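You operate a simulated robot arm through the tools that you are given. There is no shell and no other tool. Be economical: measure what you need, move in short steps, check, and stop when the job is done.

The job below is to be done with a simulated robot arm. You get a single attempt, and the scene is never put back.

JOB
Scoop coffee from the brown jar into the basket, to between its lines.
Fine: use the yellow scoop and lay it on the drainer; close jar and basket; hardly a crumb spilt. Where these are worked on the way, their far stop is far enough and under half their travel is too little: coffee basket.
Where things are to end (x, y in the base frame): yellow coffee scoop within 6 cm of [65, 30].

The check looks at the end state, three seconds after you hand in, the way a careful person would. Anything else that was tipped, shoved, dropped, spilled or broken makes it a failure.

ROBOT AND FRAMES
A 6-joint arm with a two-finger parallel gripper, fixed in place. Base frame: the origin is at the foot of the arm, x ahead of it, y to its left, z up. Units: cm, rad, N and s.
With the tool pointing down near the work surface it reaches from about 36 to 76 cm from the base axis. Its first joint turns from -1.152 to 1.152 rad. Payload 2.45 kg.
The tool frame sits at the grasp point between the pads (the TCP): z along the fingers, y along the line on which they close. The tips reach 2.4 cm beyond it. Largest opening 6.8 cm; finger width 1.7, thickness 1; the body of the gripper, 4 by 7 cm, starts 4.1 cm behind the TCP.
Orientation is that of the tool frame in the base frame, as a unit quaternion [x, y, z, w]. With the fingers straight down and closing along the base's y, the tool's x points along the base's -x, its y along +y and its z along -z.

CONTROLS
- The arm moves only by the tool drive_tool. Its argument "increments" is a list of rows, each an object of numbers (a shift or turn left out is 0, a gripper value left out holds the last): "tx", "ty", "tz": the shift along the tool's x, y, z in cm; "wx", "wy", "wz": the turn, a rotation vector about the tool's x, y, z in rad. In form: [{"tx": .., "ty": .., "tz": .., "wx": .., "wy": .., "wz": ..}, ...]. A call has 1 to 8 rows; each row shifts and turns the commanded pose from where the row before left it, along the tool's axes as they then stand. "grip" is the opening, from 0 (shut) to 1 (fully open), set as the call begins (left out, the last holds). A row lasts 0.2 s, in which the tool goes at most 5 cm and 0.15 rad; a call with a longer step from one row to the next is refused whole, and so is a gripper value outside its range. Where a pose cannot be reached the arm comes as near as it can. A force on the tool above 40 N (or 10 N above the force at the start of the call, whichever is more), or a blocked arm, ends the call early, and 0.2 s more pass. The fingers move at their own pace (about 10.8 cm/s each) and stop on an object; they squeeze with about 28 N. The grip force told is the motor's: it shows also when the fingers shut on nothing. Time passes only in rows, and 0.2 s behind the last, so rows that do not move let the fingers close. It gives the time, the measured TCP pose, the force on the tool (base axes), the opening and the grip force at its end, in the units of the frame above (readings bear some noise), with the torque about the TCP (base axes, N m) and any sound that the robot's microphone picked up.
- Cameras (640 x 400 px; columns grow to the right, rows downward): "scene" is fixed at [16.35, 40.86, 146.86]; the picture's right is [-0.80, -0.60, 0.00], its down [-0.30, 0.41, -0.86] and it looks along [0.51, -0.69, -0.51] (base axes); focal length 214 px, centre (320, 200). "wrist" rides on the gripper at [8.4, 1.1, -7.5] in the tool frame; the picture's right is [-0.13, 0.99, 0.00], its down [-0.60, -0.08, -0.79] and it looks along [-0.79, -0.10, 0.61] (tool axes); focal length 251 px, centre (320, 200). There is no depth. A picture from a camera that has moved, and an enlarged one, comes with that camera's place and axes in the base frame and with its lens.
- snapshot(camera): a new picture of that camera. The clock stands still meanwhile.
- inspect(camera, box): a new picture of the part [left, top, right, bottom] of that camera's present view, enlarged. The clock stands still meanwhile.
- close_job(): hands the job in; it is judged then, once.

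Go step by step. Nothing tells you positions but the pictures and the camera data: compare them with the known pose of the tool, close in by small moves and look again before you grip or let go. The budget is 120 turns and 68 pictures, counting those below and the enlarged ones. Unless the task says otherwise, let go and move clear before handing in.

The tools are called by a JSON object that holds its "name" and its "arguments". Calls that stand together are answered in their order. drive_tool: Moves the arm, as the interface text tells. Its arguments: {"type":"object","properties":{"increments":{"type":"array","items":{"type":"object","properties":{"tx":{"type":"number"},"ty":{"type":"number"},"tz":{"type":"number"},"wx":{"type":"number"},"wy":{"type":"number"},"wz":{"type":"number"}}}},"grip":{"type":"number"}},"required":["increments"]} The other tools are called the same way: snapshot (camera) takes a picture; inspect (camera, box) takes an enlarged picture of a part of a camera's view; close_job () hands the job in.

At the start:

```text
time: 0.0
tcp_pos: [37.06, -22.91, 146.29]
ee_rot: [0.0, 1.0, 0.0, -0.001]
force: [-0.2, -0.7, -0.7]
torque: [0.02, 0.02, 0.02]
opening: 6.8
gripper_force: 0.1
```

scene: 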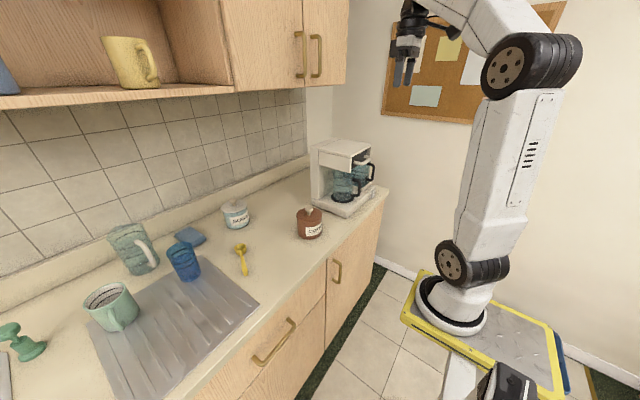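
wrist: 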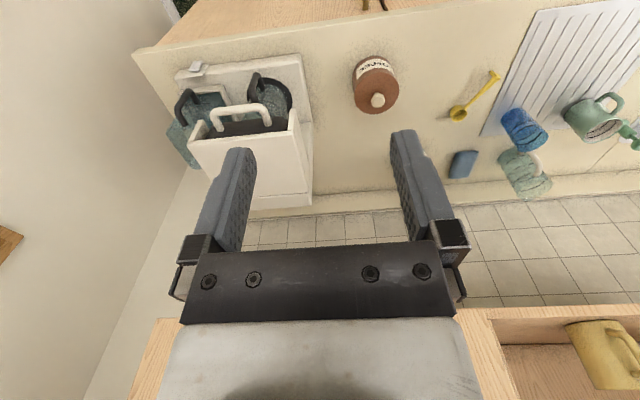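

I see a coffee machine, a brown jar, a yellow scoop, a drainer and mugs on a counter. I'll look closer at the machine, jar and scoop first.

{"name": "inspect", "arguments": {"camera": "scene", "box": [280, 120, 400, 250]}}

{"name": "inspect", "arguments": {"camera": "scene", "box": [160, 180, 290, 300]}}

{"name": "inspect", "arguments": {"camera": "wrist", "box": [140, 30, 420, 220]}}

```text
3.08 times, centred on (340, 185) of scene
camera zoom: at [16.35, 40.86, 146.86], right [-0.8, -0.6, 0.0], down [-0.3, 0.41, -0.86], along [0.51, -0.69, -0.51], focal length 660 px, centre (258, 246)
```

zoom: 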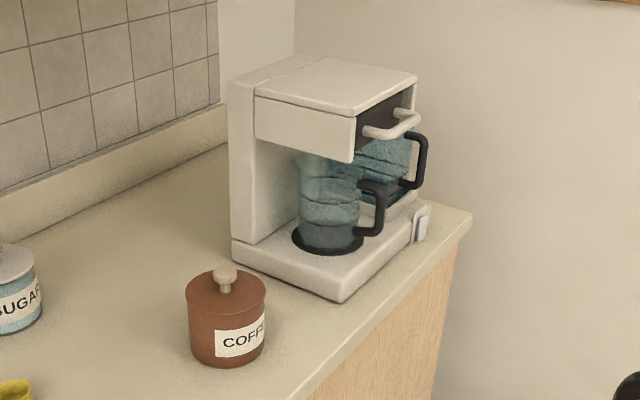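

```text
3.33 times, centred on (225, 240) of scene
camera zoom: at [16.35, 40.86, 146.86], right [-0.8, -0.6, 0.0], down [-0.3, 0.41, -0.86], along [0.51, -0.69, -0.51], focal length 715 px, centre (637, 67)
```

zoom: 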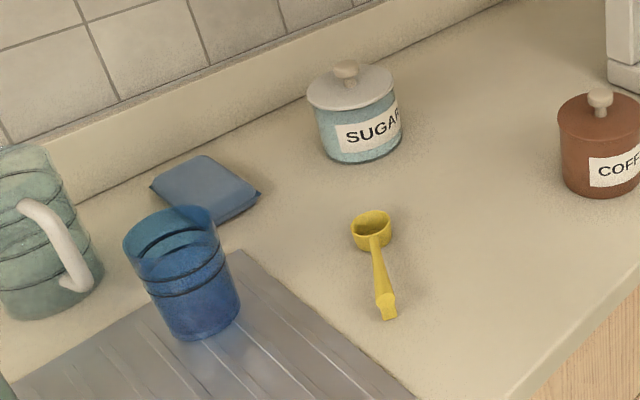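

```text
2.11 times, centred on (280, 125) of wrist
camera zoom: at [28.62, -21.83, 153.69], right [0.13, 0.99, 0.0], down [0.6, -0.08, 0.79], along [0.79, -0.1, -0.61], focal length 529 px, centre (404, 358)
```

zoom: 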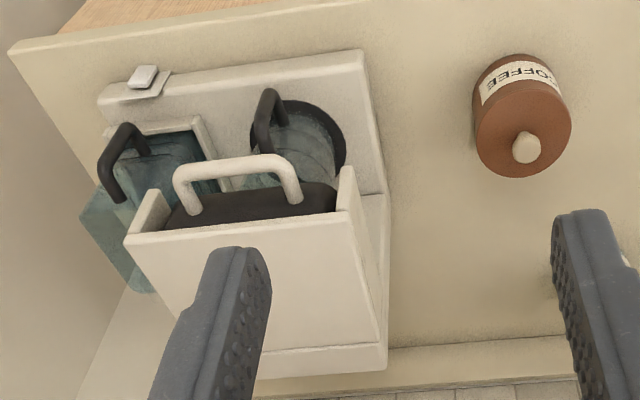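

The counter is at about z = 90, the jar knob near (61, -13, 101), the basket handle near (53, -40, 114), and the scoop runs from its bowl at (75, 11) to its handle end at (64, 17). I'll move closer to the machine to see the basket handle.

{"name": "drive_tool", "arguments": {"increments": [{"ty": -3.5, "tz": 3}, {"ty": -3.5, "tz": 3}, {"ty": -3.5, "tz": 3}, {"ty": -3.5, "tz": 3}, {"ty": 0}]}}

{"name": "snapshot", "arguments": {"camera": "wrist"}}

```text
time: 1.2
tcp_pos: [37.15, -36.8, 134.3]
ee_rot: [-0.001, 1.0, 0.0, 0.0]
force: [-0.3, 0.1, -0.2]
torque: [-0.01, 0.01, -0.04]
opening: 6.83
gripper_force: 0.1
```

```text
62 pictures are left
camera wrist: at [28.63, -35.84, 141.67], right [0.13, 0.99, 0.0], down [0.6, -0.08, 0.79], along [0.79, -0.1, -0.61], focal length 251 px, centre (320, 200)
```

wrist: 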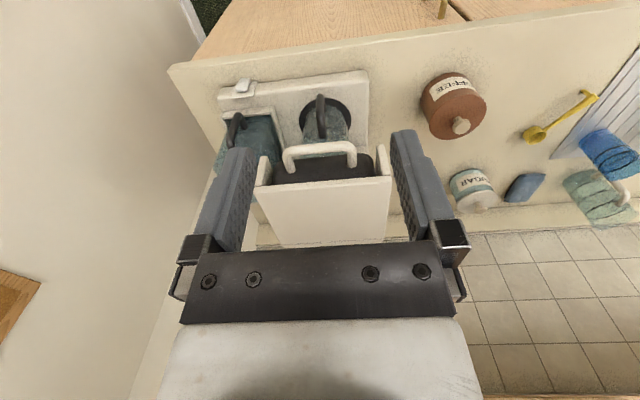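

{"name": "inspect", "arguments": {"camera": "wrist", "box": [210, 60, 400, 200]}}

{"name": "inspect", "arguments": {"camera": "scene", "box": [300, 130, 390, 220]}}

```text
2.86 times, centred on (305, 130) of wrist
camera zoom: at [28.63, -35.84, 141.67], right [0.13, 0.99, 0.0], down [0.6, -0.08, 0.79], along [0.79, -0.1, -0.61], focal length 718 px, centre (363, 400)
```

zoom: 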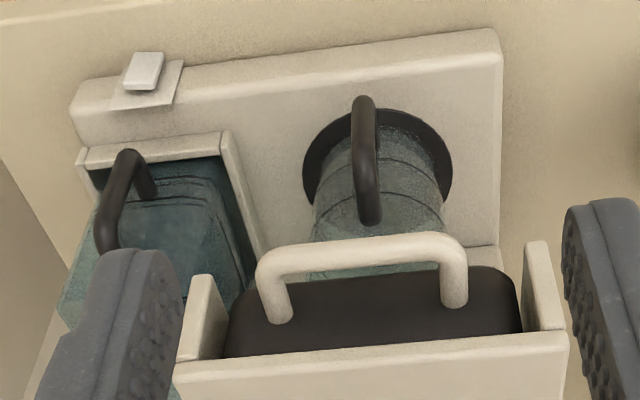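

```text
4.44 times, centred on (345, 175) of scene
camera zoom: at [16.35, 40.85, 146.86], right [-0.8, -0.6, 0.0], down [-0.3, 0.41, -0.86], along [0.51, -0.69, -0.51], focal length 953 px, centre (209, 311)
```

zoom: 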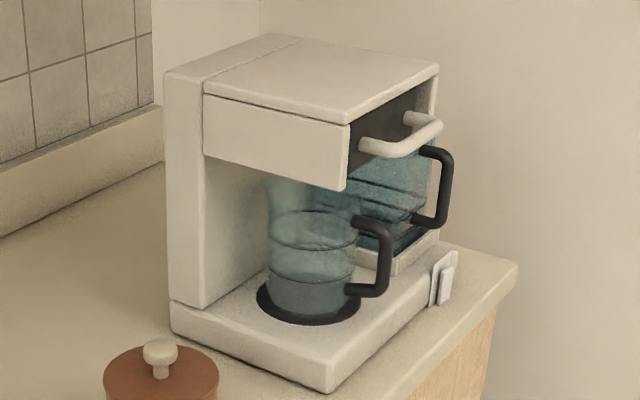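

The basket has a bail handle with its bar along y at about (52.5, -39, 114.3), below an overhanging top plate. I'll turn the gripper so it closes in the x-z plane and pitch it forward-down.

{"name": "drive_tool", "arguments": {"increments": [{"wz": 0.1428}, {"wz": 0.1428}, {"wz": 0.1428}, {"wz": 0.1428}, {"wz": 0.1428}, {"wz": 0.1428}, {"wz": 0.1428}, {"wz": 0.1428}]}}

{"name": "drive_tool", "arguments": {"increments": [{"wz": 0.1428}, {"wz": 0.1428}, {"wz": 0.1428}, {"wx": -0.14}, {"wx": -0.14}, {"wx": -0.14}, {"wx": -0.14}, {"wx": -0.14}]}}

```text
time: 3.0
tcp_pos: [37.01, -36.77, 134.25]
ee_rot: [0.541, 0.841, 0.0, 0.0]
force: [0.0, -0.4, 0.5]
torque: [-0.03, 0.02, 0.0]
opening: 6.8
gripper_force: 0.0
```

```text
time: 4.8
tcp_pos: [40.03, -35.47, 134.3]
ee_rot: [0.664, 0.664, 0.243, 0.244]
force: [-0.2, -0.3, -0.9]
torque: [0.04, 0.01, -0.04]
opening: 6.82
gripper_force: 0.1
out of reach, approached as far as the arm can: row 7, 8
```

The pitch is set to 0.7 rad. The arm was at its near limit there, so now I move out and down towards the handle.

{"name": "drive_tool", "arguments": {"increments": [{"tx": -0.58, "ty": -0.45, "tz": 3.64}, {"tx": -0.58, "ty": -0.45, "tz": 3.64}, {"tx": -0.58, "ty": -0.45, "tz": 3.64}, {"tx": -0.58, "ty": -0.45, "tz": 3.0}, {}]}}

{"name": "snapshot", "arguments": {"camera": "wrist"}}

{"name": "inspect", "arguments": {"camera": "scene", "box": [300, 100, 460, 220]}}

```text
time: 6.0
tcp_pos: [47.6, -37.76, 122.32]
ee_rot: [0.665, 0.664, 0.242, 0.242]
force: [0.0, 0.0, -0.1]
torque: [-0.01, 0.03, 0.0]
opening: 6.83
gripper_force: 0.1
```

```text
59 pictures are left
camera wrist: at [43.59, -29.3, 128.75], right [0.76, -0.13, 0.64], down [-0.57, -0.6, 0.56], along [0.31, -0.79, -0.53], focal length 251 px, centre (320, 200)
```

wrist: 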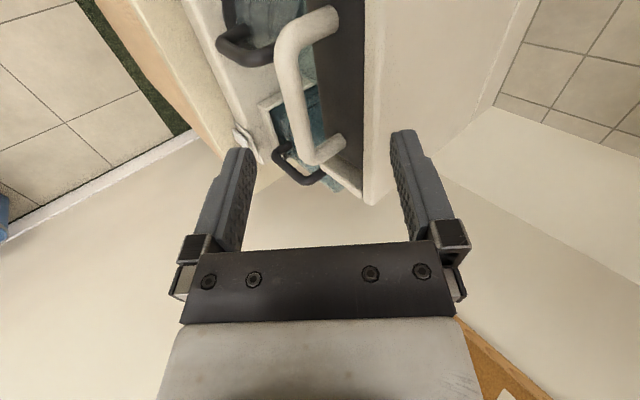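

```text
3.33 times, centred on (380, 160) of scene
camera zoom: at [16.35, 40.86, 146.87], right [-0.8, -0.6, 0.0], down [-0.3, 0.41, -0.86], along [0.51, -0.69, -0.51], focal length 715 px, centre (120, 333)
```

zoom: 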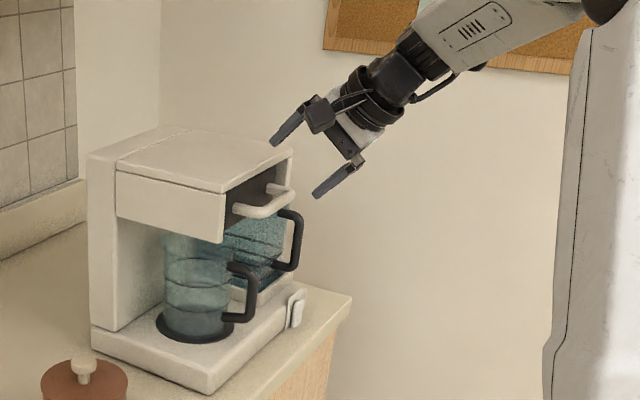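

The bar shows between the fingers. I'll shift down in the closing plane, narrow the opening, advance partway and look again.

{"name": "drive_tool", "arguments": {"increments": [{"ty": -0.8, "tx": -0.4}, {"ty": -0.8, "tx": -0.4}, {"tz": 2}, {"tz": 1.5}, {}], "grip": 0.47}}

{"name": "snapshot", "arguments": {"camera": "wrist"}}

{"name": "inspect", "arguments": {"camera": "scene", "box": [320, 120, 420, 200]}}

```text
time: 7.2
tcp_pos: [48.61, -38.47, 118.8]
ee_rot: [0.664, 0.664, 0.243, 0.243]
force: [0.1, 1.4, -0.9]
torque: [0.04, -0.01, -0.02]
opening: 3.21
gripper_force: 0.0
```

```text
57 pictures are left
camera wrist: at [44.61, -30.14, 125.22], right [0.76, -0.13, 0.64], down [-0.57, -0.6, 0.56], along [0.31, -0.79, -0.53], focal length 251 px, centre (320, 200)
```

wrist: 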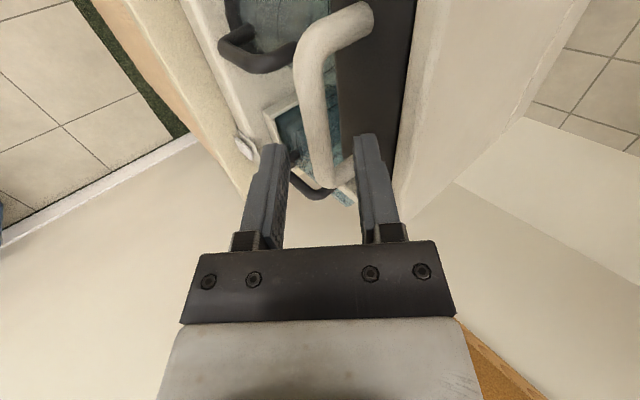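

```text
5.00 times, centred on (370, 160) of scene
camera zoom: at [16.35, 40.86, 146.86], right [-0.8, -0.6, 0.0], down [-0.3, 0.41, -0.86], along [0.51, -0.69, -0.51], focal length 1072 px, centre (70, 400)
```

zoom: 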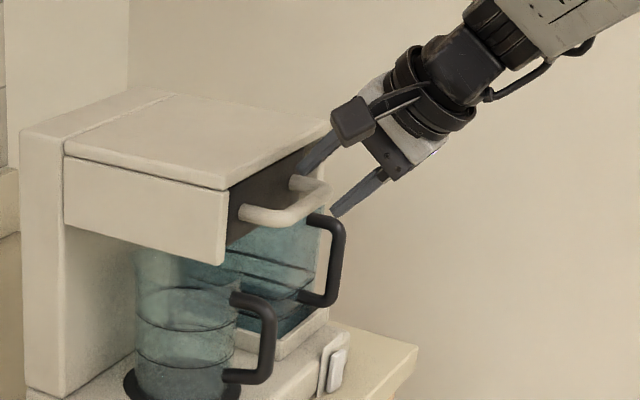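

The bar is centred between the fingers and about 5 cm ahead. I'll advance, then close.

{"name": "drive_tool", "arguments": {"increments": [{"tz": 1.5, "ty": -0.15}, {"tz": 1.5}, {"tz": 1.2}, {}]}}

{"name": "inspect", "arguments": {"camera": "scene", "box": [320, 120, 420, 200]}}

{"name": "drive_tool", "arguments": {"increments": [{}, {}, {}], "grip": 0}}

```text
time: 8.2
tcp_pos: [51.17, -38.51, 115.43]
ee_rot: [0.664, 0.664, 0.242, 0.243]
force: [0.7, 0.6, -0.9]
torque: [-0.02, 0.02, -0.02]
opening: 3.22
gripper_force: 0.1
```

```text
5.00 times, centred on (370, 160) of scene
camera zoom: at [16.35, 40.86, 146.86], right [-0.8, -0.6, 0.0], down [-0.3, 0.41, -0.86], along [0.51, -0.69, -0.51], focal length 1072 px, centre (70, 400)
```

zoom: 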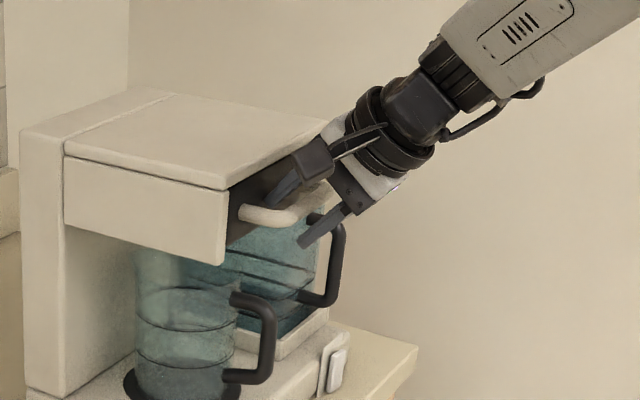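

```text
time: 9.0
tcp_pos: [51.13, -38.57, 115.54]
ee_rot: [0.664, 0.665, 0.242, 0.243]
force: [0.1, 0.4, 2.7]
torque: [-0.3, 0.01, 0.27]
opening: 1.35
gripper_force: 33.3
```

I have the handle, with the opening at 1.35. Now I pull the basket out along -x.

{"name": "drive_tool", "arguments": {"increments": [{"tz": -0.644, "ty": -0.765}, {"tz": -0.644, "ty": -0.765}, {"tz": -0.644, "ty": -0.765}, {"tz": -0.644, "ty": -0.765}, {"tz": -0.644, "ty": -0.765}, {"tz": -0.644, "ty": -0.765}]}}

{"name": "snapshot", "arguments": {"camera": "scene"}}

```text
time: 10.4
tcp_pos: [45.21, -38.52, 115.52]
ee_rot: [0.663, 0.665, 0.243, 0.243]
force: [1.5, 5.4, 13.4]
torque: [-0.83, -0.03, -0.32]
opening: 1.4
gripper_force: 33.4
```

```text
54 pictures are left
```

scene: 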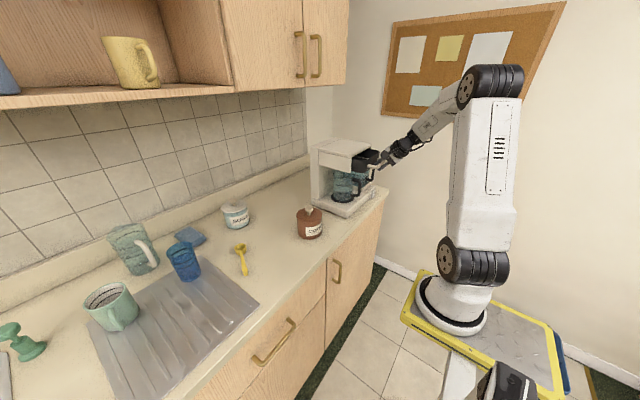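

The basket slides out. I'll pull further and watch the force.

{"name": "drive_tool", "arguments": {"increments": [{"tz": -0.644, "ty": -0.765}, {"tz": -0.644, "ty": -0.765}, {"tz": -0.644, "ty": -0.765}, {"tz": -0.644, "ty": -0.765}]}}

{"name": "inspect", "arguments": {"camera": "scene", "box": [300, 120, 420, 220]}}

```text
time: 11.4
tcp_pos: [41.43, -38.56, 115.37]
ee_rot: [0.664, 0.664, 0.242, 0.244]
force: [0.5, -2.1, 21.6]
torque: [0.22, 0.0, 0.67]
opening: 1.36
gripper_force: 33.5
out of reach, approached as far as the arm can: row 4
```

```text
4.00 times, centred on (360, 170) of scene
camera zoom: at [16.32, 40.88, 146.86], right [-0.8, -0.6, 0.0], down [-0.3, 0.41, -0.86], along [0.51, -0.69, -0.51], focal length 858 px, centre (160, 320)
```

zoom: 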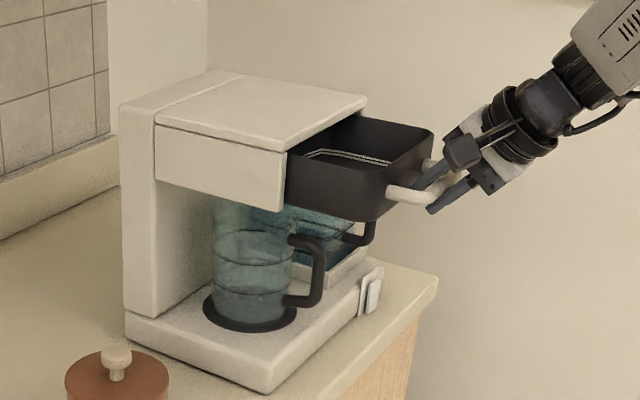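

The basket is open about 9.7 cm and its inner lines are visible; the arm has reached its inner limit at this pitch. I'll loosen the grip, rotate towards vertical, regrip and pull to the stop.

{"name": "drive_tool", "arguments": {"increments": [{}, {}, {"wx": 0.1}, {"wx": 0.1}, {"wx": 0.1}, {"wx": 0.1}, {}], "grip": 0.47}}

{"name": "drive_tool", "arguments": {"increments": [{}, {}, {}], "grip": 0}}

{"name": "snapshot", "arguments": {"camera": "wrist"}}

```text
time: 13.0
tcp_pos: [41.5, -38.44, 115.33]
ee_rot: [0.7, 0.699, 0.105, 0.105]
force: [0.5, 0.1, -0.2]
torque: [-0.01, 0.01, 0.05]
opening: 3.2
gripper_force: 0.2
```

```text
time: 13.8
tcp_pos: [41.49, -38.45, 115.39]
ee_rot: [0.699, 0.699, 0.106, 0.106]
force: [-0.3, 0.9, 2.1]
torque: [-0.04, 0.02, 0.51]
opening: 1.37
gripper_force: 33.9
```

```text
52 pictures are left
camera wrist: at [40.26, -30.08, 122.82], right [0.95, -0.13, 0.29], down [-0.31, -0.6, 0.73], along [0.08, -0.79, -0.61], focal length 251 px, centre (320, 200)
```

wrist: 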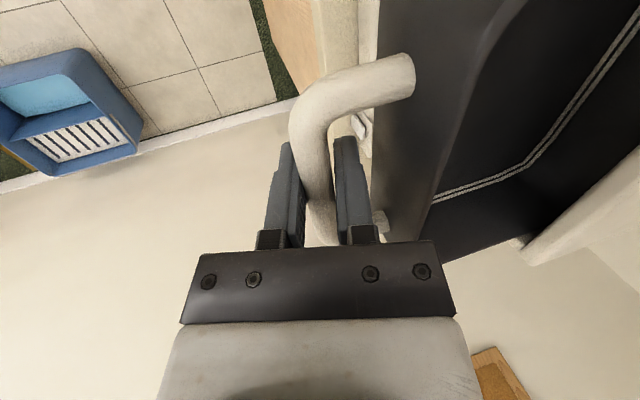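

Regripped at a pitch of 0.3. I'll pull a little more until I feel the stop.

{"name": "drive_tool", "arguments": {"increments": [{"tz": -0.207, "ty": -0.67}, {"tz": -0.207, "ty": -0.67}, {"tz": -0.207, "ty": -0.67}, {"tz": -0.207, "ty": -0.67}]}}

```text
time: 14.8
tcp_pos: [38.84, -38.38, 115.4]
ee_rot: [0.698, 0.7, 0.105, 0.107]
force: [13.9, -1.0, -2.3]
torque: [0.04, 0.03, 0.44]
opening: 1.38
gripper_force: 32.8
```

Force is rising at about 12.3 cm of travel, so that is the far stop. I'll release and lift off.

{"name": "drive_tool", "arguments": {"increments": [{"tz": 0.06, "ty": 0.2}, {}, {}], "grip": 0.47}}

{"name": "drive_tool", "arguments": {"increments": [{"tz": -1.5}, {"tz": -2}, {"tz": -3}, {"tx": 0.5, "ty": 3, "tz": -3}, {"tx": 3, "ty": 2, "tz": -3}, {"tx": 4, "ty": 2}, {"tx": 4}, {}]}}

{"name": "snapshot", "arguments": {"camera": "wrist"}}

{"name": "inspect", "arguments": {"camera": "scene", "box": [300, 120, 420, 220]}}

```text
time: 15.6
tcp_pos: [38.71, -38.41, 115.24]
ee_rot: [0.699, 0.699, 0.106, 0.106]
force: [-0.3, -0.2, 0.0]
torque: [0.01, 0.0, -0.02]
opening: 3.2
gripper_force: 0.2
```

```text
time: 17.4
tcp_pos: [41.95, -26.79, 129.05]
ee_rot: [0.699, 0.7, 0.106, 0.106]
force: [-0.1, 0.3, -0.6]
torque: [0.0, 0.01, 0.02]
opening: 3.2
gripper_force: 0.0
```

```text
51 pictures are left
camera wrist: at [40.77, -18.57, 136.63], right [0.95, -0.13, 0.29], down [-0.31, -0.6, 0.73], along [0.08, -0.79, -0.61], focal length 251 px, centre (320, 200)
```

wrist: 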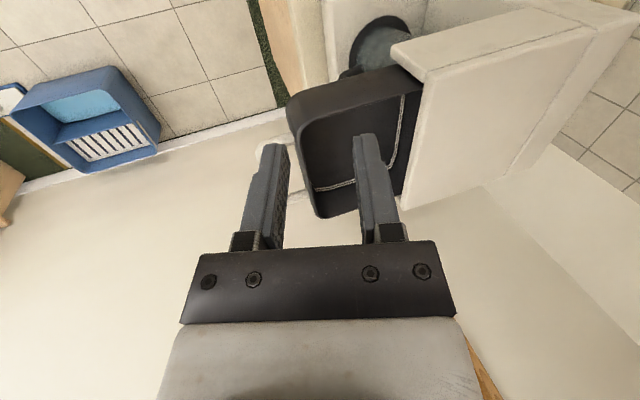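

```text
4.00 times, centred on (360, 170) of scene
camera zoom: at [16.35, 40.86, 146.86], right [-0.8, -0.6, 0.0], down [-0.3, 0.41, -0.86], along [0.51, -0.69, -0.51], focal length 858 px, centre (160, 320)
```

zoom: 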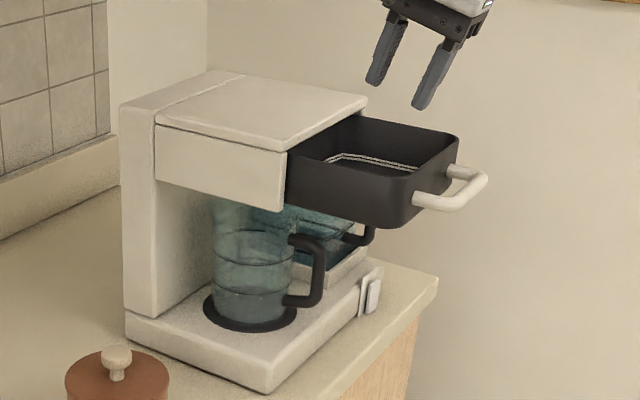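

The basket is fully out, with two white lines inside. Now I'll return the gripper to its plain vertical orientation and go to the jar lid.

{"name": "drive_tool", "arguments": {"increments": [{"wx": 0.15}, {"wx": 0.15}, {"wz": -0.1428}, {"wz": -0.1428}, {"wz": -0.1428}, {"wz": -0.1428}, {"wz": -0.1428}, {"wz": -0.1428}], "grip": 1}}

{"name": "drive_tool", "arguments": {"increments": [{"wz": -0.1428}, {"wz": -0.1428}, {"wz": -0.1428}, {"wz": -0.1428}, {"wz": -0.1428}, {"tx": -2, "ty": 4, "tz": 1}, {"tx": -3, "ty": 3.5, "tz": 1}, {"tx": -3, "ty": 3.5, "tz": 1}]}}

{"name": "drive_tool", "arguments": {"increments": [{"tx": -3, "ty": 3, "tz": 2}, {"tz": 4}, {}]}}

{"name": "snapshot", "arguments": {"camera": "wrist"}}

```text
time: 19.2
tcp_pos: [41.87, -26.93, 129.42]
ee_rot: [0.348, 0.938, 0.0, 0.0]
force: [0.4, 0.5, 0.0]
torque: [-0.01, -0.03, -0.01]
opening: 6.79
gripper_force: 0.1
```

```text
time: 21.0
tcp_pos: [49.98, -15.98, 126.31]
ee_rot: [0.0, 1.0, 0.0, 0.0]
force: [0.5, 0.1, 0.6]
torque: [0.01, -0.02, 0.0]
opening: 6.78
gripper_force: 0.1
```

```text
time: 21.8
tcp_pos: [52.79, -13.0, 120.49]
ee_rot: [0.001, 1.0, 0.0, 0.0]
force: [0.1, 0.1, -0.5]
torque: [0.04, 0.03, 0.05]
opening: 6.79
gripper_force: 0.0
```

```text
49 pictures are left
camera wrist: at [44.35, -11.93, 127.86], right [0.13, 0.99, 0.0], down [0.6, -0.08, 0.79], along [0.79, -0.1, -0.61], focal length 251 px, centre (320, 200)
```

wrist: 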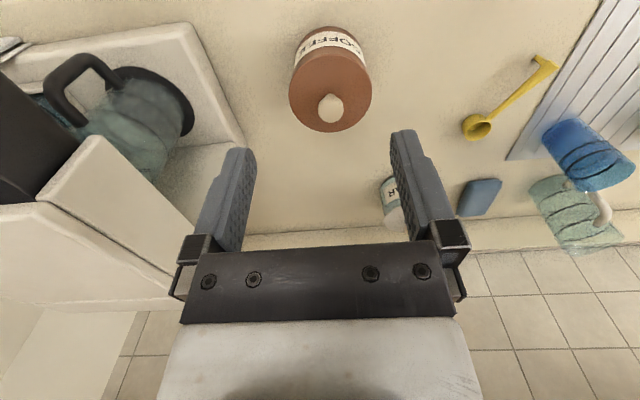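

The knob fixes at (61.1, -12.8). I'll go above it and descend.

{"name": "drive_tool", "arguments": {"increments": [{"tx": -4.2, "ty": 0.1, "tz": 2.5}, {"tx": -4.2, "ty": 0.1, "tz": 2.5}, {"tz": 4}, {"tz": 4.5}, {}]}}

{"name": "snapshot", "arguments": {"camera": "wrist"}}

{"name": "inspect", "arguments": {"camera": "scene", "box": [260, 150, 360, 250]}}

```text
time: 23.0
tcp_pos: [61.2, -12.57, 106.79]
ee_rot: [0.0, 1.0, -0.001, 0.0]
force: [0.2, -0.4, -0.2]
torque: [-0.01, 0.05, -0.01]
opening: 6.79
gripper_force: 0.1
```

```text
48 pictures are left
camera wrist: at [52.77, -11.56, 114.24], right [0.13, 0.99, 0.0], down [0.6, -0.08, 0.79], along [0.79, -0.1, -0.61], focal length 251 px, centre (320, 200)
```

wrist: 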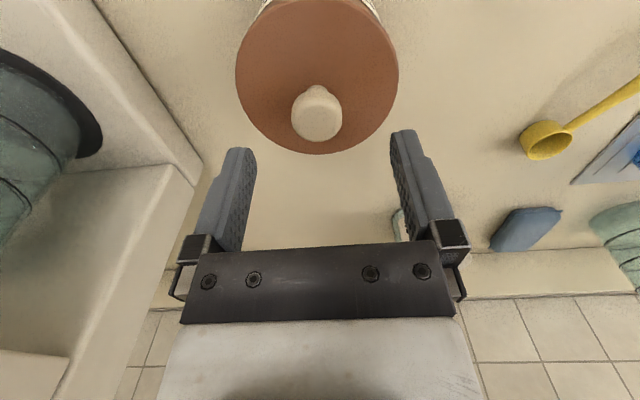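

```text
4.00 times, centred on (310, 200) of scene
camera zoom: at [16.35, 40.86, 146.86], right [-0.8, -0.6, 0.0], down [-0.3, 0.41, -0.86], along [0.51, -0.69, -0.51], focal length 858 px, centre (360, 200)
```

zoom: 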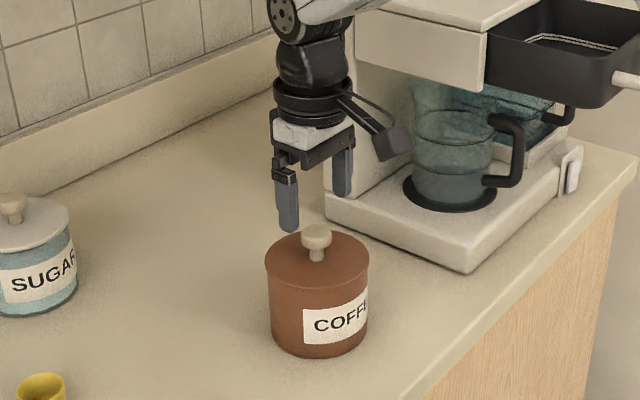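

The knob is centred below the gripper. I'll descend and grip it.

{"name": "drive_tool", "arguments": {"increments": [{"tz": 2.5, "ty": -0.1}, {"tz": 2.3}, {"tz": 0.3}, {}]}}

{"name": "drive_tool", "arguments": {"increments": [{}, {}, {}], "grip": 0}}

```text
time: 24.0
tcp_pos: [61.23, -12.8, 101.66]
ee_rot: [-0.001, 1.0, 0.0, 0.0]
force: [-0.4, 0.3, 0.0]
torque: [0.02, -0.02, 0.01]
opening: 6.82
gripper_force: 0.1
```

```text
time: 24.8
tcp_pos: [61.17, -12.82, 101.81]
ee_rot: [0.0, 1.0, 0.0, 0.0]
force: [0.1, -0.4, 1.4]
torque: [-0.04, 0.01, -0.01]
opening: 2.86
gripper_force: 27.6
heard: snap
```

I'm gripping the knob at 2.86 cm and heard a snap. I'll lift gently and check.

{"name": "drive_tool", "arguments": {"increments": [{"tz": -0.5}, {"tz": -0.5}, {"tz": -1}, {"tz": -2}, {}]}}

{"name": "inspect", "arguments": {"camera": "scene", "box": [260, 150, 360, 250]}}

```text
time: 26.0
tcp_pos: [61.27, -12.64, 105.96]
ee_rot: [0.001, 1.0, 0.0, 0.0]
force: [-0.1, -0.1, -0.8]
torque: [0.01, 0.02, 0.0]
opening: 2.87
gripper_force: 28.1
```

```text
4.00 times, centred on (310, 200) of scene
camera zoom: at [16.35, 40.86, 146.86], right [-0.8, -0.6, 0.0], down [-0.3, 0.41, -0.86], along [0.51, -0.69, -0.51], focal length 858 px, centre (360, 200)
```

zoom: 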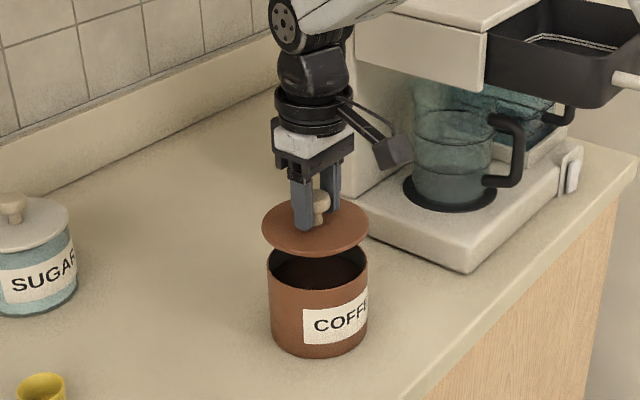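

The lid is off. I'll set it down on free counter near (57, 3).

{"name": "drive_tool", "arguments": {"increments": [{"tz": -4}, {"tx": 1, "ty": 4}, {"tx": 1, "ty": 4}, {"tx": 1, "ty": 4}, {"tx": 1, "ty": 4, "tz": 2}, {"tz": 4}, {"tz": 4}, {}]}}

{"name": "snapshot", "arguments": {"camera": "scene"}}

{"name": "inspect", "arguments": {"camera": "scene", "box": [210, 190, 350, 300]}}

```text
time: 27.8
tcp_pos: [57.16, 3.36, 99.78]
ee_rot: [0.0, 1.0, 0.0, 0.0]
force: [-0.1, -0.1, -0.5]
torque: [0.0, -0.01, 0.02]
opening: 2.88
gripper_force: 28.1
```

```text
45 pictures are left
```

scene: 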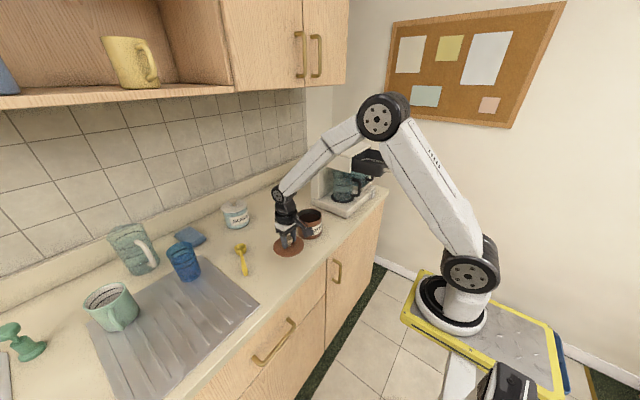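

```text
3.64 times, centred on (280, 245) of scene
camera zoom: at [16.35, 40.86, 146.86], right [-0.8, -0.6, 0.0], down [-0.3, 0.41, -0.86], along [0.51, -0.69, -0.51], focal length 780 px, centre (466, 36)
```

zoom: 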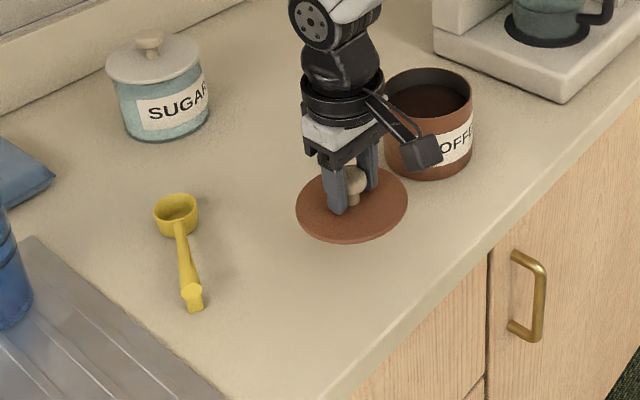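

The lid is above the counter. I'll lower it gently until it touches.

{"name": "drive_tool", "arguments": {"increments": [{"tz": 1.5}, {"tz": 1.5}, {"tz": 1}, {"tz": 0.7}, {"tz": 0.4}]}}

```text
time: 29.0
tcp_pos: [57.31, 3.09, 94.9]
ee_rot: [0.0, 1.0, 0.0, 0.001]
force: [0.2, 0.5, 0.1]
torque: [-0.01, -0.01, 0.02]
opening: 2.83
gripper_force: 28.2
```

{"name": "drive_tool", "arguments": {"increments": [{"tz": 0.4}, {"tz": 0.4}, {"tz": 0.3}]}}

```text
time: 29.8
tcp_pos: [57.35, 3.1, 93.85]
ee_rot: [0.001, 1.0, 0.0, 0.002]
force: [-7.5, -0.1, 29.2]
torque: [-0.15, 0.05, -0.04]
opening: 2.88
gripper_force: 27.8
```

The lid has touched the counter. I'll ease off and release.

{"name": "drive_tool", "arguments": {"increments": [{"tz": -0.15}, {}]}}

{"name": "drive_tool", "arguments": {"increments": [{}, {}, {"tz": -2}, {"tz": -4}, {"tz": -4}, {"tz": -4}, {"tx": 2, "ty": 4}, {"tx": 2, "ty": 4}], "grip": 1}}

{"name": "snapshot", "arguments": {"camera": "wrist"}}

```text
time: 30.4
tcp_pos: [57.3, 3.22, 93.82]
ee_rot: [0.0, 1.0, 0.0, 0.003]
force: [5.7, -0.1, 14.4]
torque: [0.04, -0.49, -0.05]
opening: 2.87
gripper_force: 28.1
```

```text
time: 32.2
tcp_pos: [53.11, 11.22, 107.89]
ee_rot: [0.0, 1.0, 0.0, 0.001]
force: [0.1, -0.2, 0.4]
torque: [0.01, -0.01, 0.01]
opening: 6.79
gripper_force: 0.0
```

```text
43 pictures are left
camera wrist: at [44.7, 12.27, 115.17], right [0.13, 0.99, 0.0], down [0.6, -0.08, 0.79], along [0.79, -0.1, -0.61], focal length 251 px, centre (320, 200)
```

wrist: 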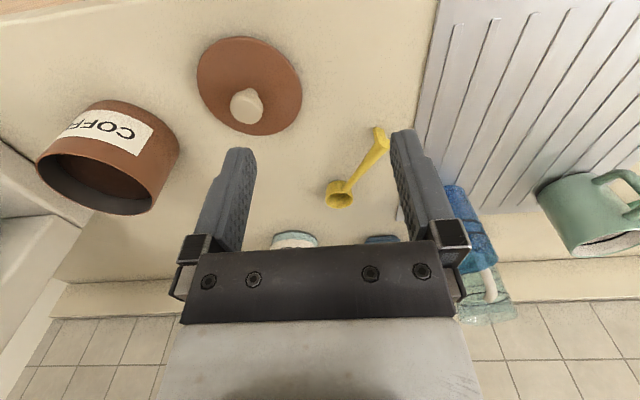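

{"name": "inspect", "arguments": {"camera": "wrist", "box": [300, 110, 410, 220]}}

{"name": "inspect", "arguments": {"camera": "scene", "box": [215, 230, 265, 285]}}

```text
3.64 times, centred on (355, 165) of wrist
camera zoom: at [44.7, 12.27, 115.17], right [0.13, 0.99, 0.0], down [0.6, -0.08, 0.79], along [0.79, -0.1, -0.61], focal length 914 px, centre (193, 327)
```

zoom: 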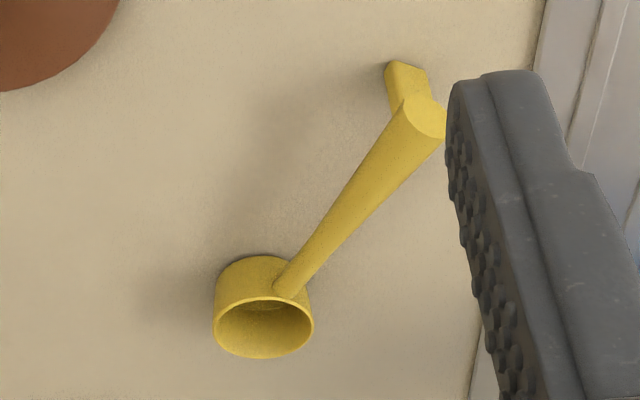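

```text
7.27 times, centred on (240, 258) of scene
camera zoom: at [16.35, 40.85, 146.86], right [-0.8, -0.6, 0.0], down [-0.3, 0.41, -0.86], along [0.51, -0.69, -0.51], focal length 1560 px, centre (902, -218)
```

zoom: 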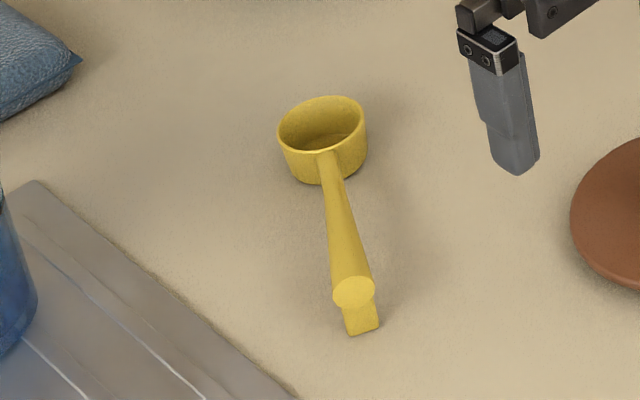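

The scoop's cup is about 4 cm wide with its rim at z ≈ 92.5 and its centre at (74.2, 11.4). The handle runs nearly level to (64, 17.1). I'll flip the wrist so the camera is on top, align with the handle and pitch forward about 1 rad.

{"name": "drive_tool", "arguments": {"increments": [{"tx": -3.5, "ty": 1.5, "tz": -1}, {"tx": -3.5, "ty": 1.5, "tz": -1}, {"wz": -0.1461}, {"wz": -0.1461}, {"wz": -0.1461}, {"wz": -0.1461}, {"wz": -0.1461}, {"wz": -0.1461}], "grip": 0.55}}

{"name": "drive_tool", "arguments": {"increments": [{"wz": -0.1461}, {"wz": -0.1461}, {"wz": -0.1461}, {"wz": -0.1461}, {"wz": -0.1461}, {"wz": -0.1461}, {"wz": -0.1461}, {"wz": -0.1461}]}}

{"name": "drive_tool", "arguments": {"increments": [{"wz": -0.1461}, {"wz": -0.1461}, {"wz": -0.1461}, {"wz": -0.1461}, {"wy": 0.143}, {"wy": 0.143}, {"wy": 0.143}, {"wy": 0.143}]}}

{"name": "drive_tool", "arguments": {"increments": [{"wy": 0.143}, {"wy": 0.143}, {"wy": 0.143}, {}]}}

{"name": "snapshot", "arguments": {"camera": "wrist"}}

```text
time: 34.0
tcp_pos: [60.24, 14.25, 109.83]
ee_rot: [-0.426, 0.905, -0.001, 0.0]
force: [0.0, -0.9, -0.7]
torque: [0.0, -0.04, 0.0]
opening: 3.73
gripper_force: 0.1
```

```text
time: 35.8
tcp_pos: [60.25, 14.27, 109.88]
ee_rot: [0.854, -0.52, 0.0, 0.0]
force: [-0.7, 0.2, -0.1]
torque: [0.04, -0.01, -0.02]
opening: 3.74
gripper_force: 0.0
```

```text
time: 37.6
tcp_pos: [60.24, 14.11, 109.85]
ee_rot: [0.928, -0.244, 0.273, 0.072]
force: [0.2, -1.0, -0.8]
torque: [0.0, 0.02, -0.02]
opening: 3.75
gripper_force: 0.1
```

```text
time: 38.6
tcp_pos: [60.07, 14.31, 109.62]
ee_rot: [0.849, -0.222, 0.464, 0.122]
force: [-0.2, -0.2, 0.0]
torque: [-0.02, 0.0, 0.01]
opening: 3.73
gripper_force: 0.1
```

```text
40 pictures are left
camera wrist: at [58.03, 14.13, 120.81], right [-0.55, -0.83, -0.11], down [-0.83, 0.56, -0.08], along [0.13, 0.05, -0.99], focal length 251 px, centre (320, 200)
```

wrist: 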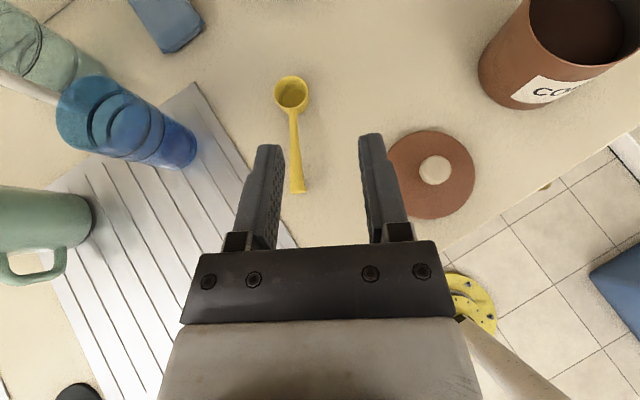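

Orientation reached, and the camera confirms where the scoop is. I'll move above the handle and check.

{"name": "drive_tool", "arguments": {"increments": [{"tx": -2.02, "ty": -1.43, "tz": 3.03}, {"tx": -2.02, "ty": -1.43, "tz": 3.03}, {"tx": -2.02, "ty": -1.43, "tz": 3.03}, {}]}}

{"name": "snapshot", "arguments": {"camera": "wrist"}}

```text
time: 39.6
tcp_pos: [66.18, 15.57, 99.71]
ee_rot: [0.848, -0.222, 0.465, 0.122]
force: [0.1, 0.3, 1.1]
torque: [-0.01, 0.01, -0.05]
opening: 3.71
gripper_force: 0.1
```

```text
39 pictures are left
camera wrist: at [64.11, 15.48, 110.81], right [-0.55, -0.83, -0.11], down [-0.83, 0.56, -0.08], along [0.13, 0.05, -0.99], focal length 251 px, centre (320, 200)
```

wrist: 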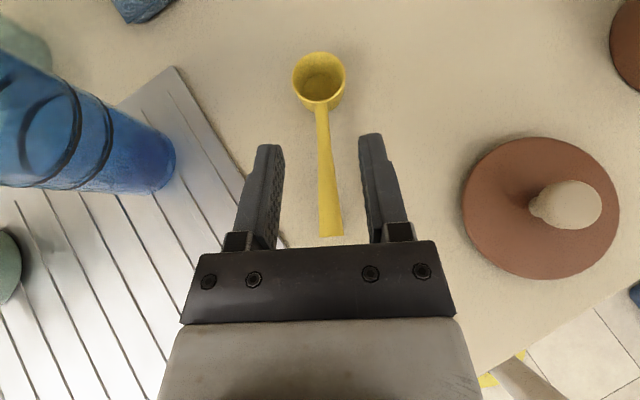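

Aligned within 3 mm. I'll descend straight down over the handle.

{"name": "drive_tool", "arguments": {"increments": [{"tx": -2, "tz": 1.28, "ty": -0.26}, {"tx": -2, "tz": 1.28}, {"tx": -1.3, "tz": 0.84}, {"tx": -0.5, "tz": 0.32}, {}]}}

{"name": "snapshot", "arguments": {"camera": "wrist"}}

{"name": "inspect", "arguments": {"camera": "scene", "box": [205, 220, 285, 290]}}

```text
time: 40.8
tcp_pos: [66.36, 16.03, 93.01]
ee_rot: [0.849, -0.222, 0.464, 0.121]
force: [-0.5, -0.4, -0.1]
torque: [0.02, -0.04, 0.04]
opening: 3.73
gripper_force: 0.1
```

```text
38 pictures are left
camera wrist: at [64.24, 15.86, 103.98], right [-0.55, -0.83, -0.11], down [-0.83, 0.56, -0.08], along [0.13, 0.05, -0.99], focal length 251 px, centre (320, 200)
```

wrist: 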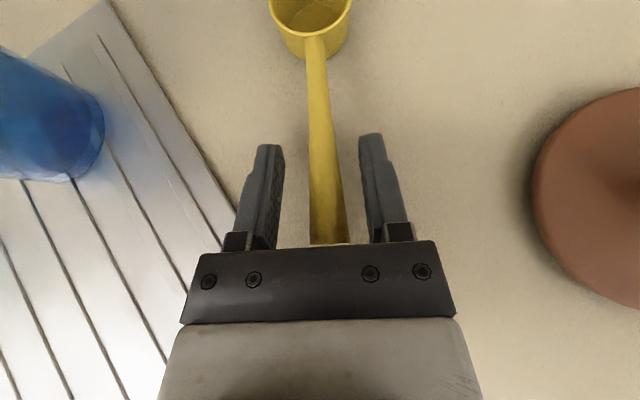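

```text
5.71 times, centred on (245, 255) of scene
camera zoom: at [16.35, 40.86, 146.86], right [-0.8, -0.6, 0.0], down [-0.3, 0.41, -0.86], along [0.51, -0.69, -0.51], focal length 1226 px, centre (749, -114)
```

zoom: 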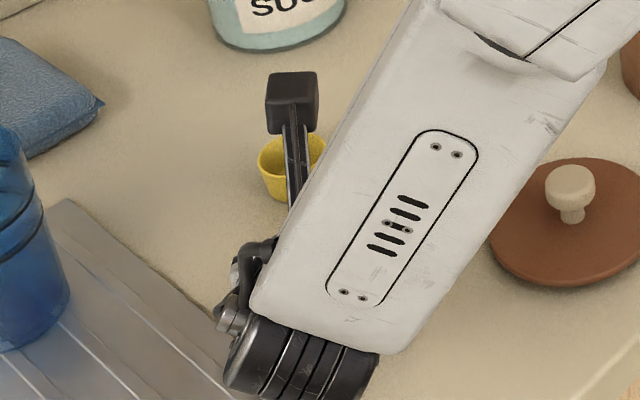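

The handle lies between the pads, so I'll close on it.

{"name": "drive_tool", "arguments": {"increments": [{"tx": -0.17, "tz": 0.11}, {}]}}

{"name": "drive_tool", "arguments": {"increments": [{}, {}, {}], "grip": 0}}

{"name": "drive_tool", "arguments": {"increments": [{"tx": 0.84, "tz": -0.54}, {"tx": 1.68, "tz": -1.08}, {"tx": 2.5, "tz": -1.62}, {}]}}

{"name": "snapshot", "arguments": {"camera": "wrist"}}

```text
time: 41.4
tcp_pos: [66.21, 16.0, 92.68]
ee_rot: [0.849, -0.221, 0.463, 0.121]
force: [0.1, 0.6, 0.1]
torque: [0.05, 0.01, -0.02]
opening: 3.74
gripper_force: 0.1
```

```text
time: 42.2
tcp_pos: [66.29, 16.04, 92.71]
ee_rot: [0.849, -0.222, 0.464, 0.122]
force: [0.8, 0.0, 0.5]
torque: [-0.02, -0.03, 0.03]
opening: 1.69
gripper_force: 28.2
```

```text
time: 43.2
tcp_pos: [66.33, 16.02, 98.42]
ee_rot: [0.849, -0.222, 0.463, 0.122]
force: [-0.4, 0.4, -0.8]
torque: [0.01, 0.03, -0.02]
opening: 1.7
gripper_force: 28.3
```

```text
36 pictures are left
camera wrist: at [64.11, 15.75, 109.6], right [-0.55, -0.83, -0.11], down [-0.83, 0.56, -0.08], along [0.13, 0.05, -0.99], focal length 251 px, centre (320, 200)
```

wrist: 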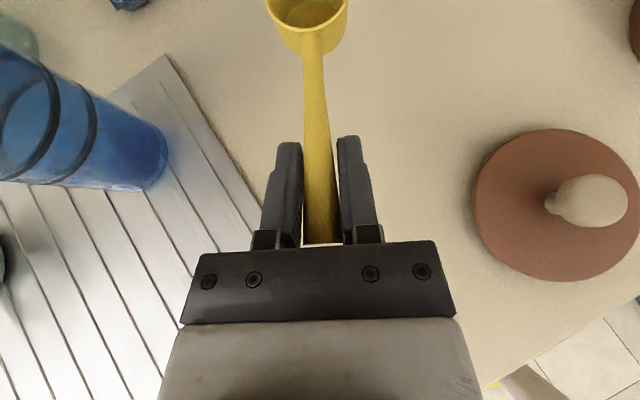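

The scoop is held level. I'll lift it, swing the heading towards -1.2 rad and stop short of the jar to see the coffee level.

{"name": "drive_tool", "arguments": {"increments": [{"tx": 2.8, "tz": -1.8}, {"tx": 2.8, "tz": -1.8}, {"tx": 2.8, "tz": -1.8}, {"wx": -0.1177, "wz": 0.0756}, {"wx": -0.1177, "wz": 0.0756}, {"wx": -0.1177, "wz": 0.0756}, {"wx": -0.1177, "wz": 0.0756}, {"wx": -0.1177, "wz": 0.0756}]}}

{"name": "drive_tool", "arguments": {"increments": [{"tx": 1.72, "ty": 3.04, "tz": 2.68}, {"tx": 1.72, "ty": 3.04, "tz": 2.68}, {"tx": 0.86, "ty": 4, "tz": 1.34}, {"ty": 3}, {"ty": 2}, {}]}}

{"name": "snapshot", "arguments": {"camera": "wrist"}}

{"name": "inspect", "arguments": {"camera": "scene", "box": [230, 150, 370, 260]}}

```text
time: 45.0
tcp_pos: [66.24, 16.04, 108.49]
ee_rot: [0.72, -0.501, 0.394, 0.274]
force: [-1.0, -0.2, -0.9]
torque: [0.01, -0.01, -0.01]
opening: 1.7
gripper_force: 27.6
```

```text
time: 46.4
tcp_pos: [55.03, 3.28, 108.6]
ee_rot: [0.722, -0.5, 0.394, 0.272]
force: [-0.2, -0.5, 0.5]
torque: [0.03, 0.03, 0.0]
opening: 1.7
gripper_force: 28.1
```

```text
35 pictures are left
camera wrist: at [53.28, 4.43, 119.67], right [-0.95, -0.28, -0.11], down [-0.28, 0.96, -0.08], along [0.13, -0.05, -0.99], focal length 251 px, centre (320, 200)
```

wrist: 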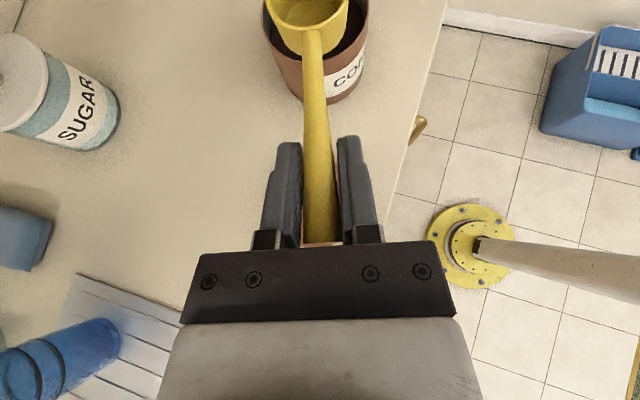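

```text
3.64 times, centred on (300, 205) of scene
camera zoom: at [16.35, 40.86, 146.86], right [-0.8, -0.6, 0.0], down [-0.3, 0.41, -0.86], along [0.51, -0.69, -0.51], focal length 780 px, centre (393, 182)
```

zoom: 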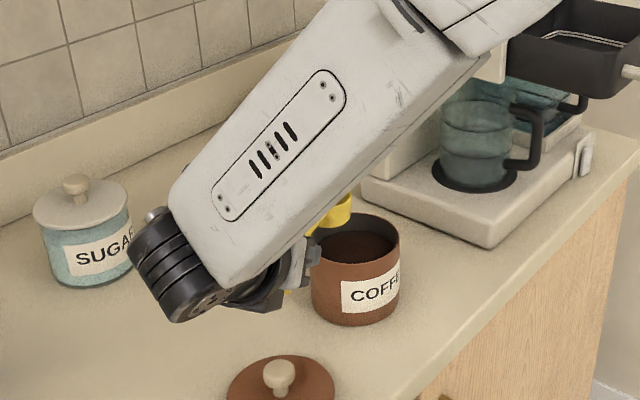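

The coffee surface is about 2.3 cm below the rim (rim z ≈ 98). I'll tilt the scoop down to about 54° and bring the cup over the jar.

{"name": "drive_tool", "arguments": {"increments": [{"tx": 3.36, "tz": -2.16, "ty": -0.24}, {"wy": -0.1357}, {"wy": -0.1357}, {"wy": -0.1357}, {"wy": -0.1357}, {"wy": -0.1357}, {"wy": -0.1357}, {"wy": -0.1357}]}}

{"name": "drive_tool", "arguments": {"increments": [{"tx": 3.86, "tz": 0.19}, {"tx": 3.86, "tz": 0.19}, {"tx": 3.86, "tz": 0.19}, {}]}}

{"name": "snapshot", "arguments": {"camera": "wrist"}}

{"name": "inspect", "arguments": {"camera": "scene", "box": [250, 150, 370, 250]}}

```text
time: 48.2
tcp_pos: [55.09, 3.26, 112.6]
ee_rot: [0.822, -0.569, 0.02, 0.014]
force: [0.0, 0.0, -0.4]
torque: [0.05, 0.04, 0.02]
opening: 1.69
gripper_force: 28.1
```

```text
time: 49.2
tcp_pos: [59.31, -7.63, 112.41]
ee_rot: [0.822, -0.569, 0.02, 0.014]
force: [-0.6, 0.3, 0.1]
torque: [0.02, 0.0, -0.02]
opening: 1.7
gripper_force: 28.2
```

```text
33 pictures are left
camera wrist: at [60.98, -15.61, 120.23], right [-0.97, -0.23, -0.01], down [-0.15, 0.63, 0.76], along [-0.17, 0.74, -0.65], focal length 251 px, centre (320, 200)
```

wrist: 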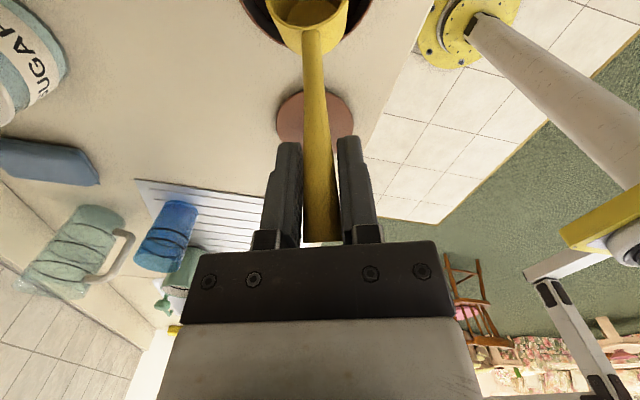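

```text
4.00 times, centred on (310, 200) of scene
camera zoom: at [16.35, 40.85, 146.86], right [-0.8, -0.6, 0.0], down [-0.3, 0.41, -0.86], along [0.51, -0.69, -0.51], focal length 858 px, centre (360, 200)
```

zoom: 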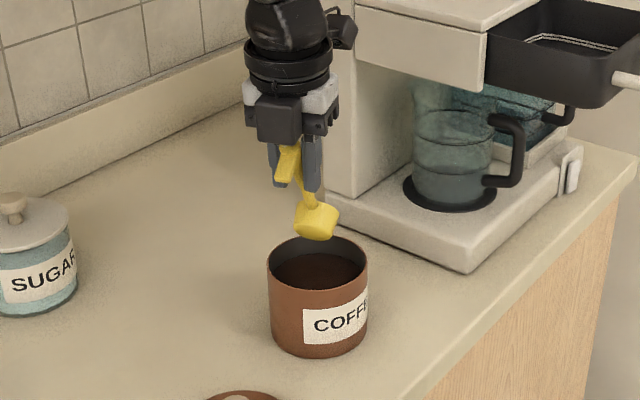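

The cup is over the jar with the coffee surface at z ≈ 96. I'll plunge in, push forward while rotating up, then check.

{"name": "drive_tool", "arguments": {"increments": [{"tz": 4, "tx": -0.2}, {"tz": 3.6, "tx": -0.18}, {"tz": 1.5, "tx": -0.08}, {"tz": 1.5, "tx": -0.07}]}}

{"name": "drive_tool", "arguments": {"increments": [{"tx": -0.121, "tz": 0.173, "wy": 0.085}, {"tx": -0.099, "tz": 0.217, "wy": 0.085}, {"tx": -0.06, "tz": 0.167, "wy": 0.085}, {"tx": -0.036, "tz": 0.215, "wy": 0.085}]}}

{"name": "inspect", "arguments": {"camera": "scene", "box": [270, 170, 350, 240]}}

```text
time: 50.2
tcp_pos: [59.16, -7.53, 102.01]
ee_rot: [0.822, -0.569, 0.021, 0.013]
force: [-0.7, -1.0, 4.9]
torque: [-0.11, 0.01, -0.04]
opening: 1.68
gripper_force: 27.8
```

```text
time: 51.2
tcp_pos: [59.18, -7.42, 100.99]
ee_rot: [0.807, -0.558, 0.16, 0.11]
force: [0.5, -1.1, -0.8]
torque: [-0.03, 0.0, 0.0]
opening: 1.66
gripper_force: 28.1
```

```text
5.71 times, centred on (310, 205) of scene
camera zoom: at [16.35, 40.86, 146.86], right [-0.8, -0.6, 0.0], down [-0.3, 0.41, -0.86], along [0.51, -0.69, -0.51], focal length 1226 px, centre (377, 171)
```

zoom: 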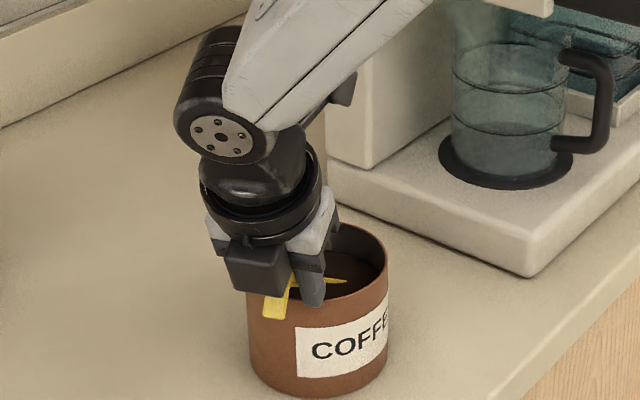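

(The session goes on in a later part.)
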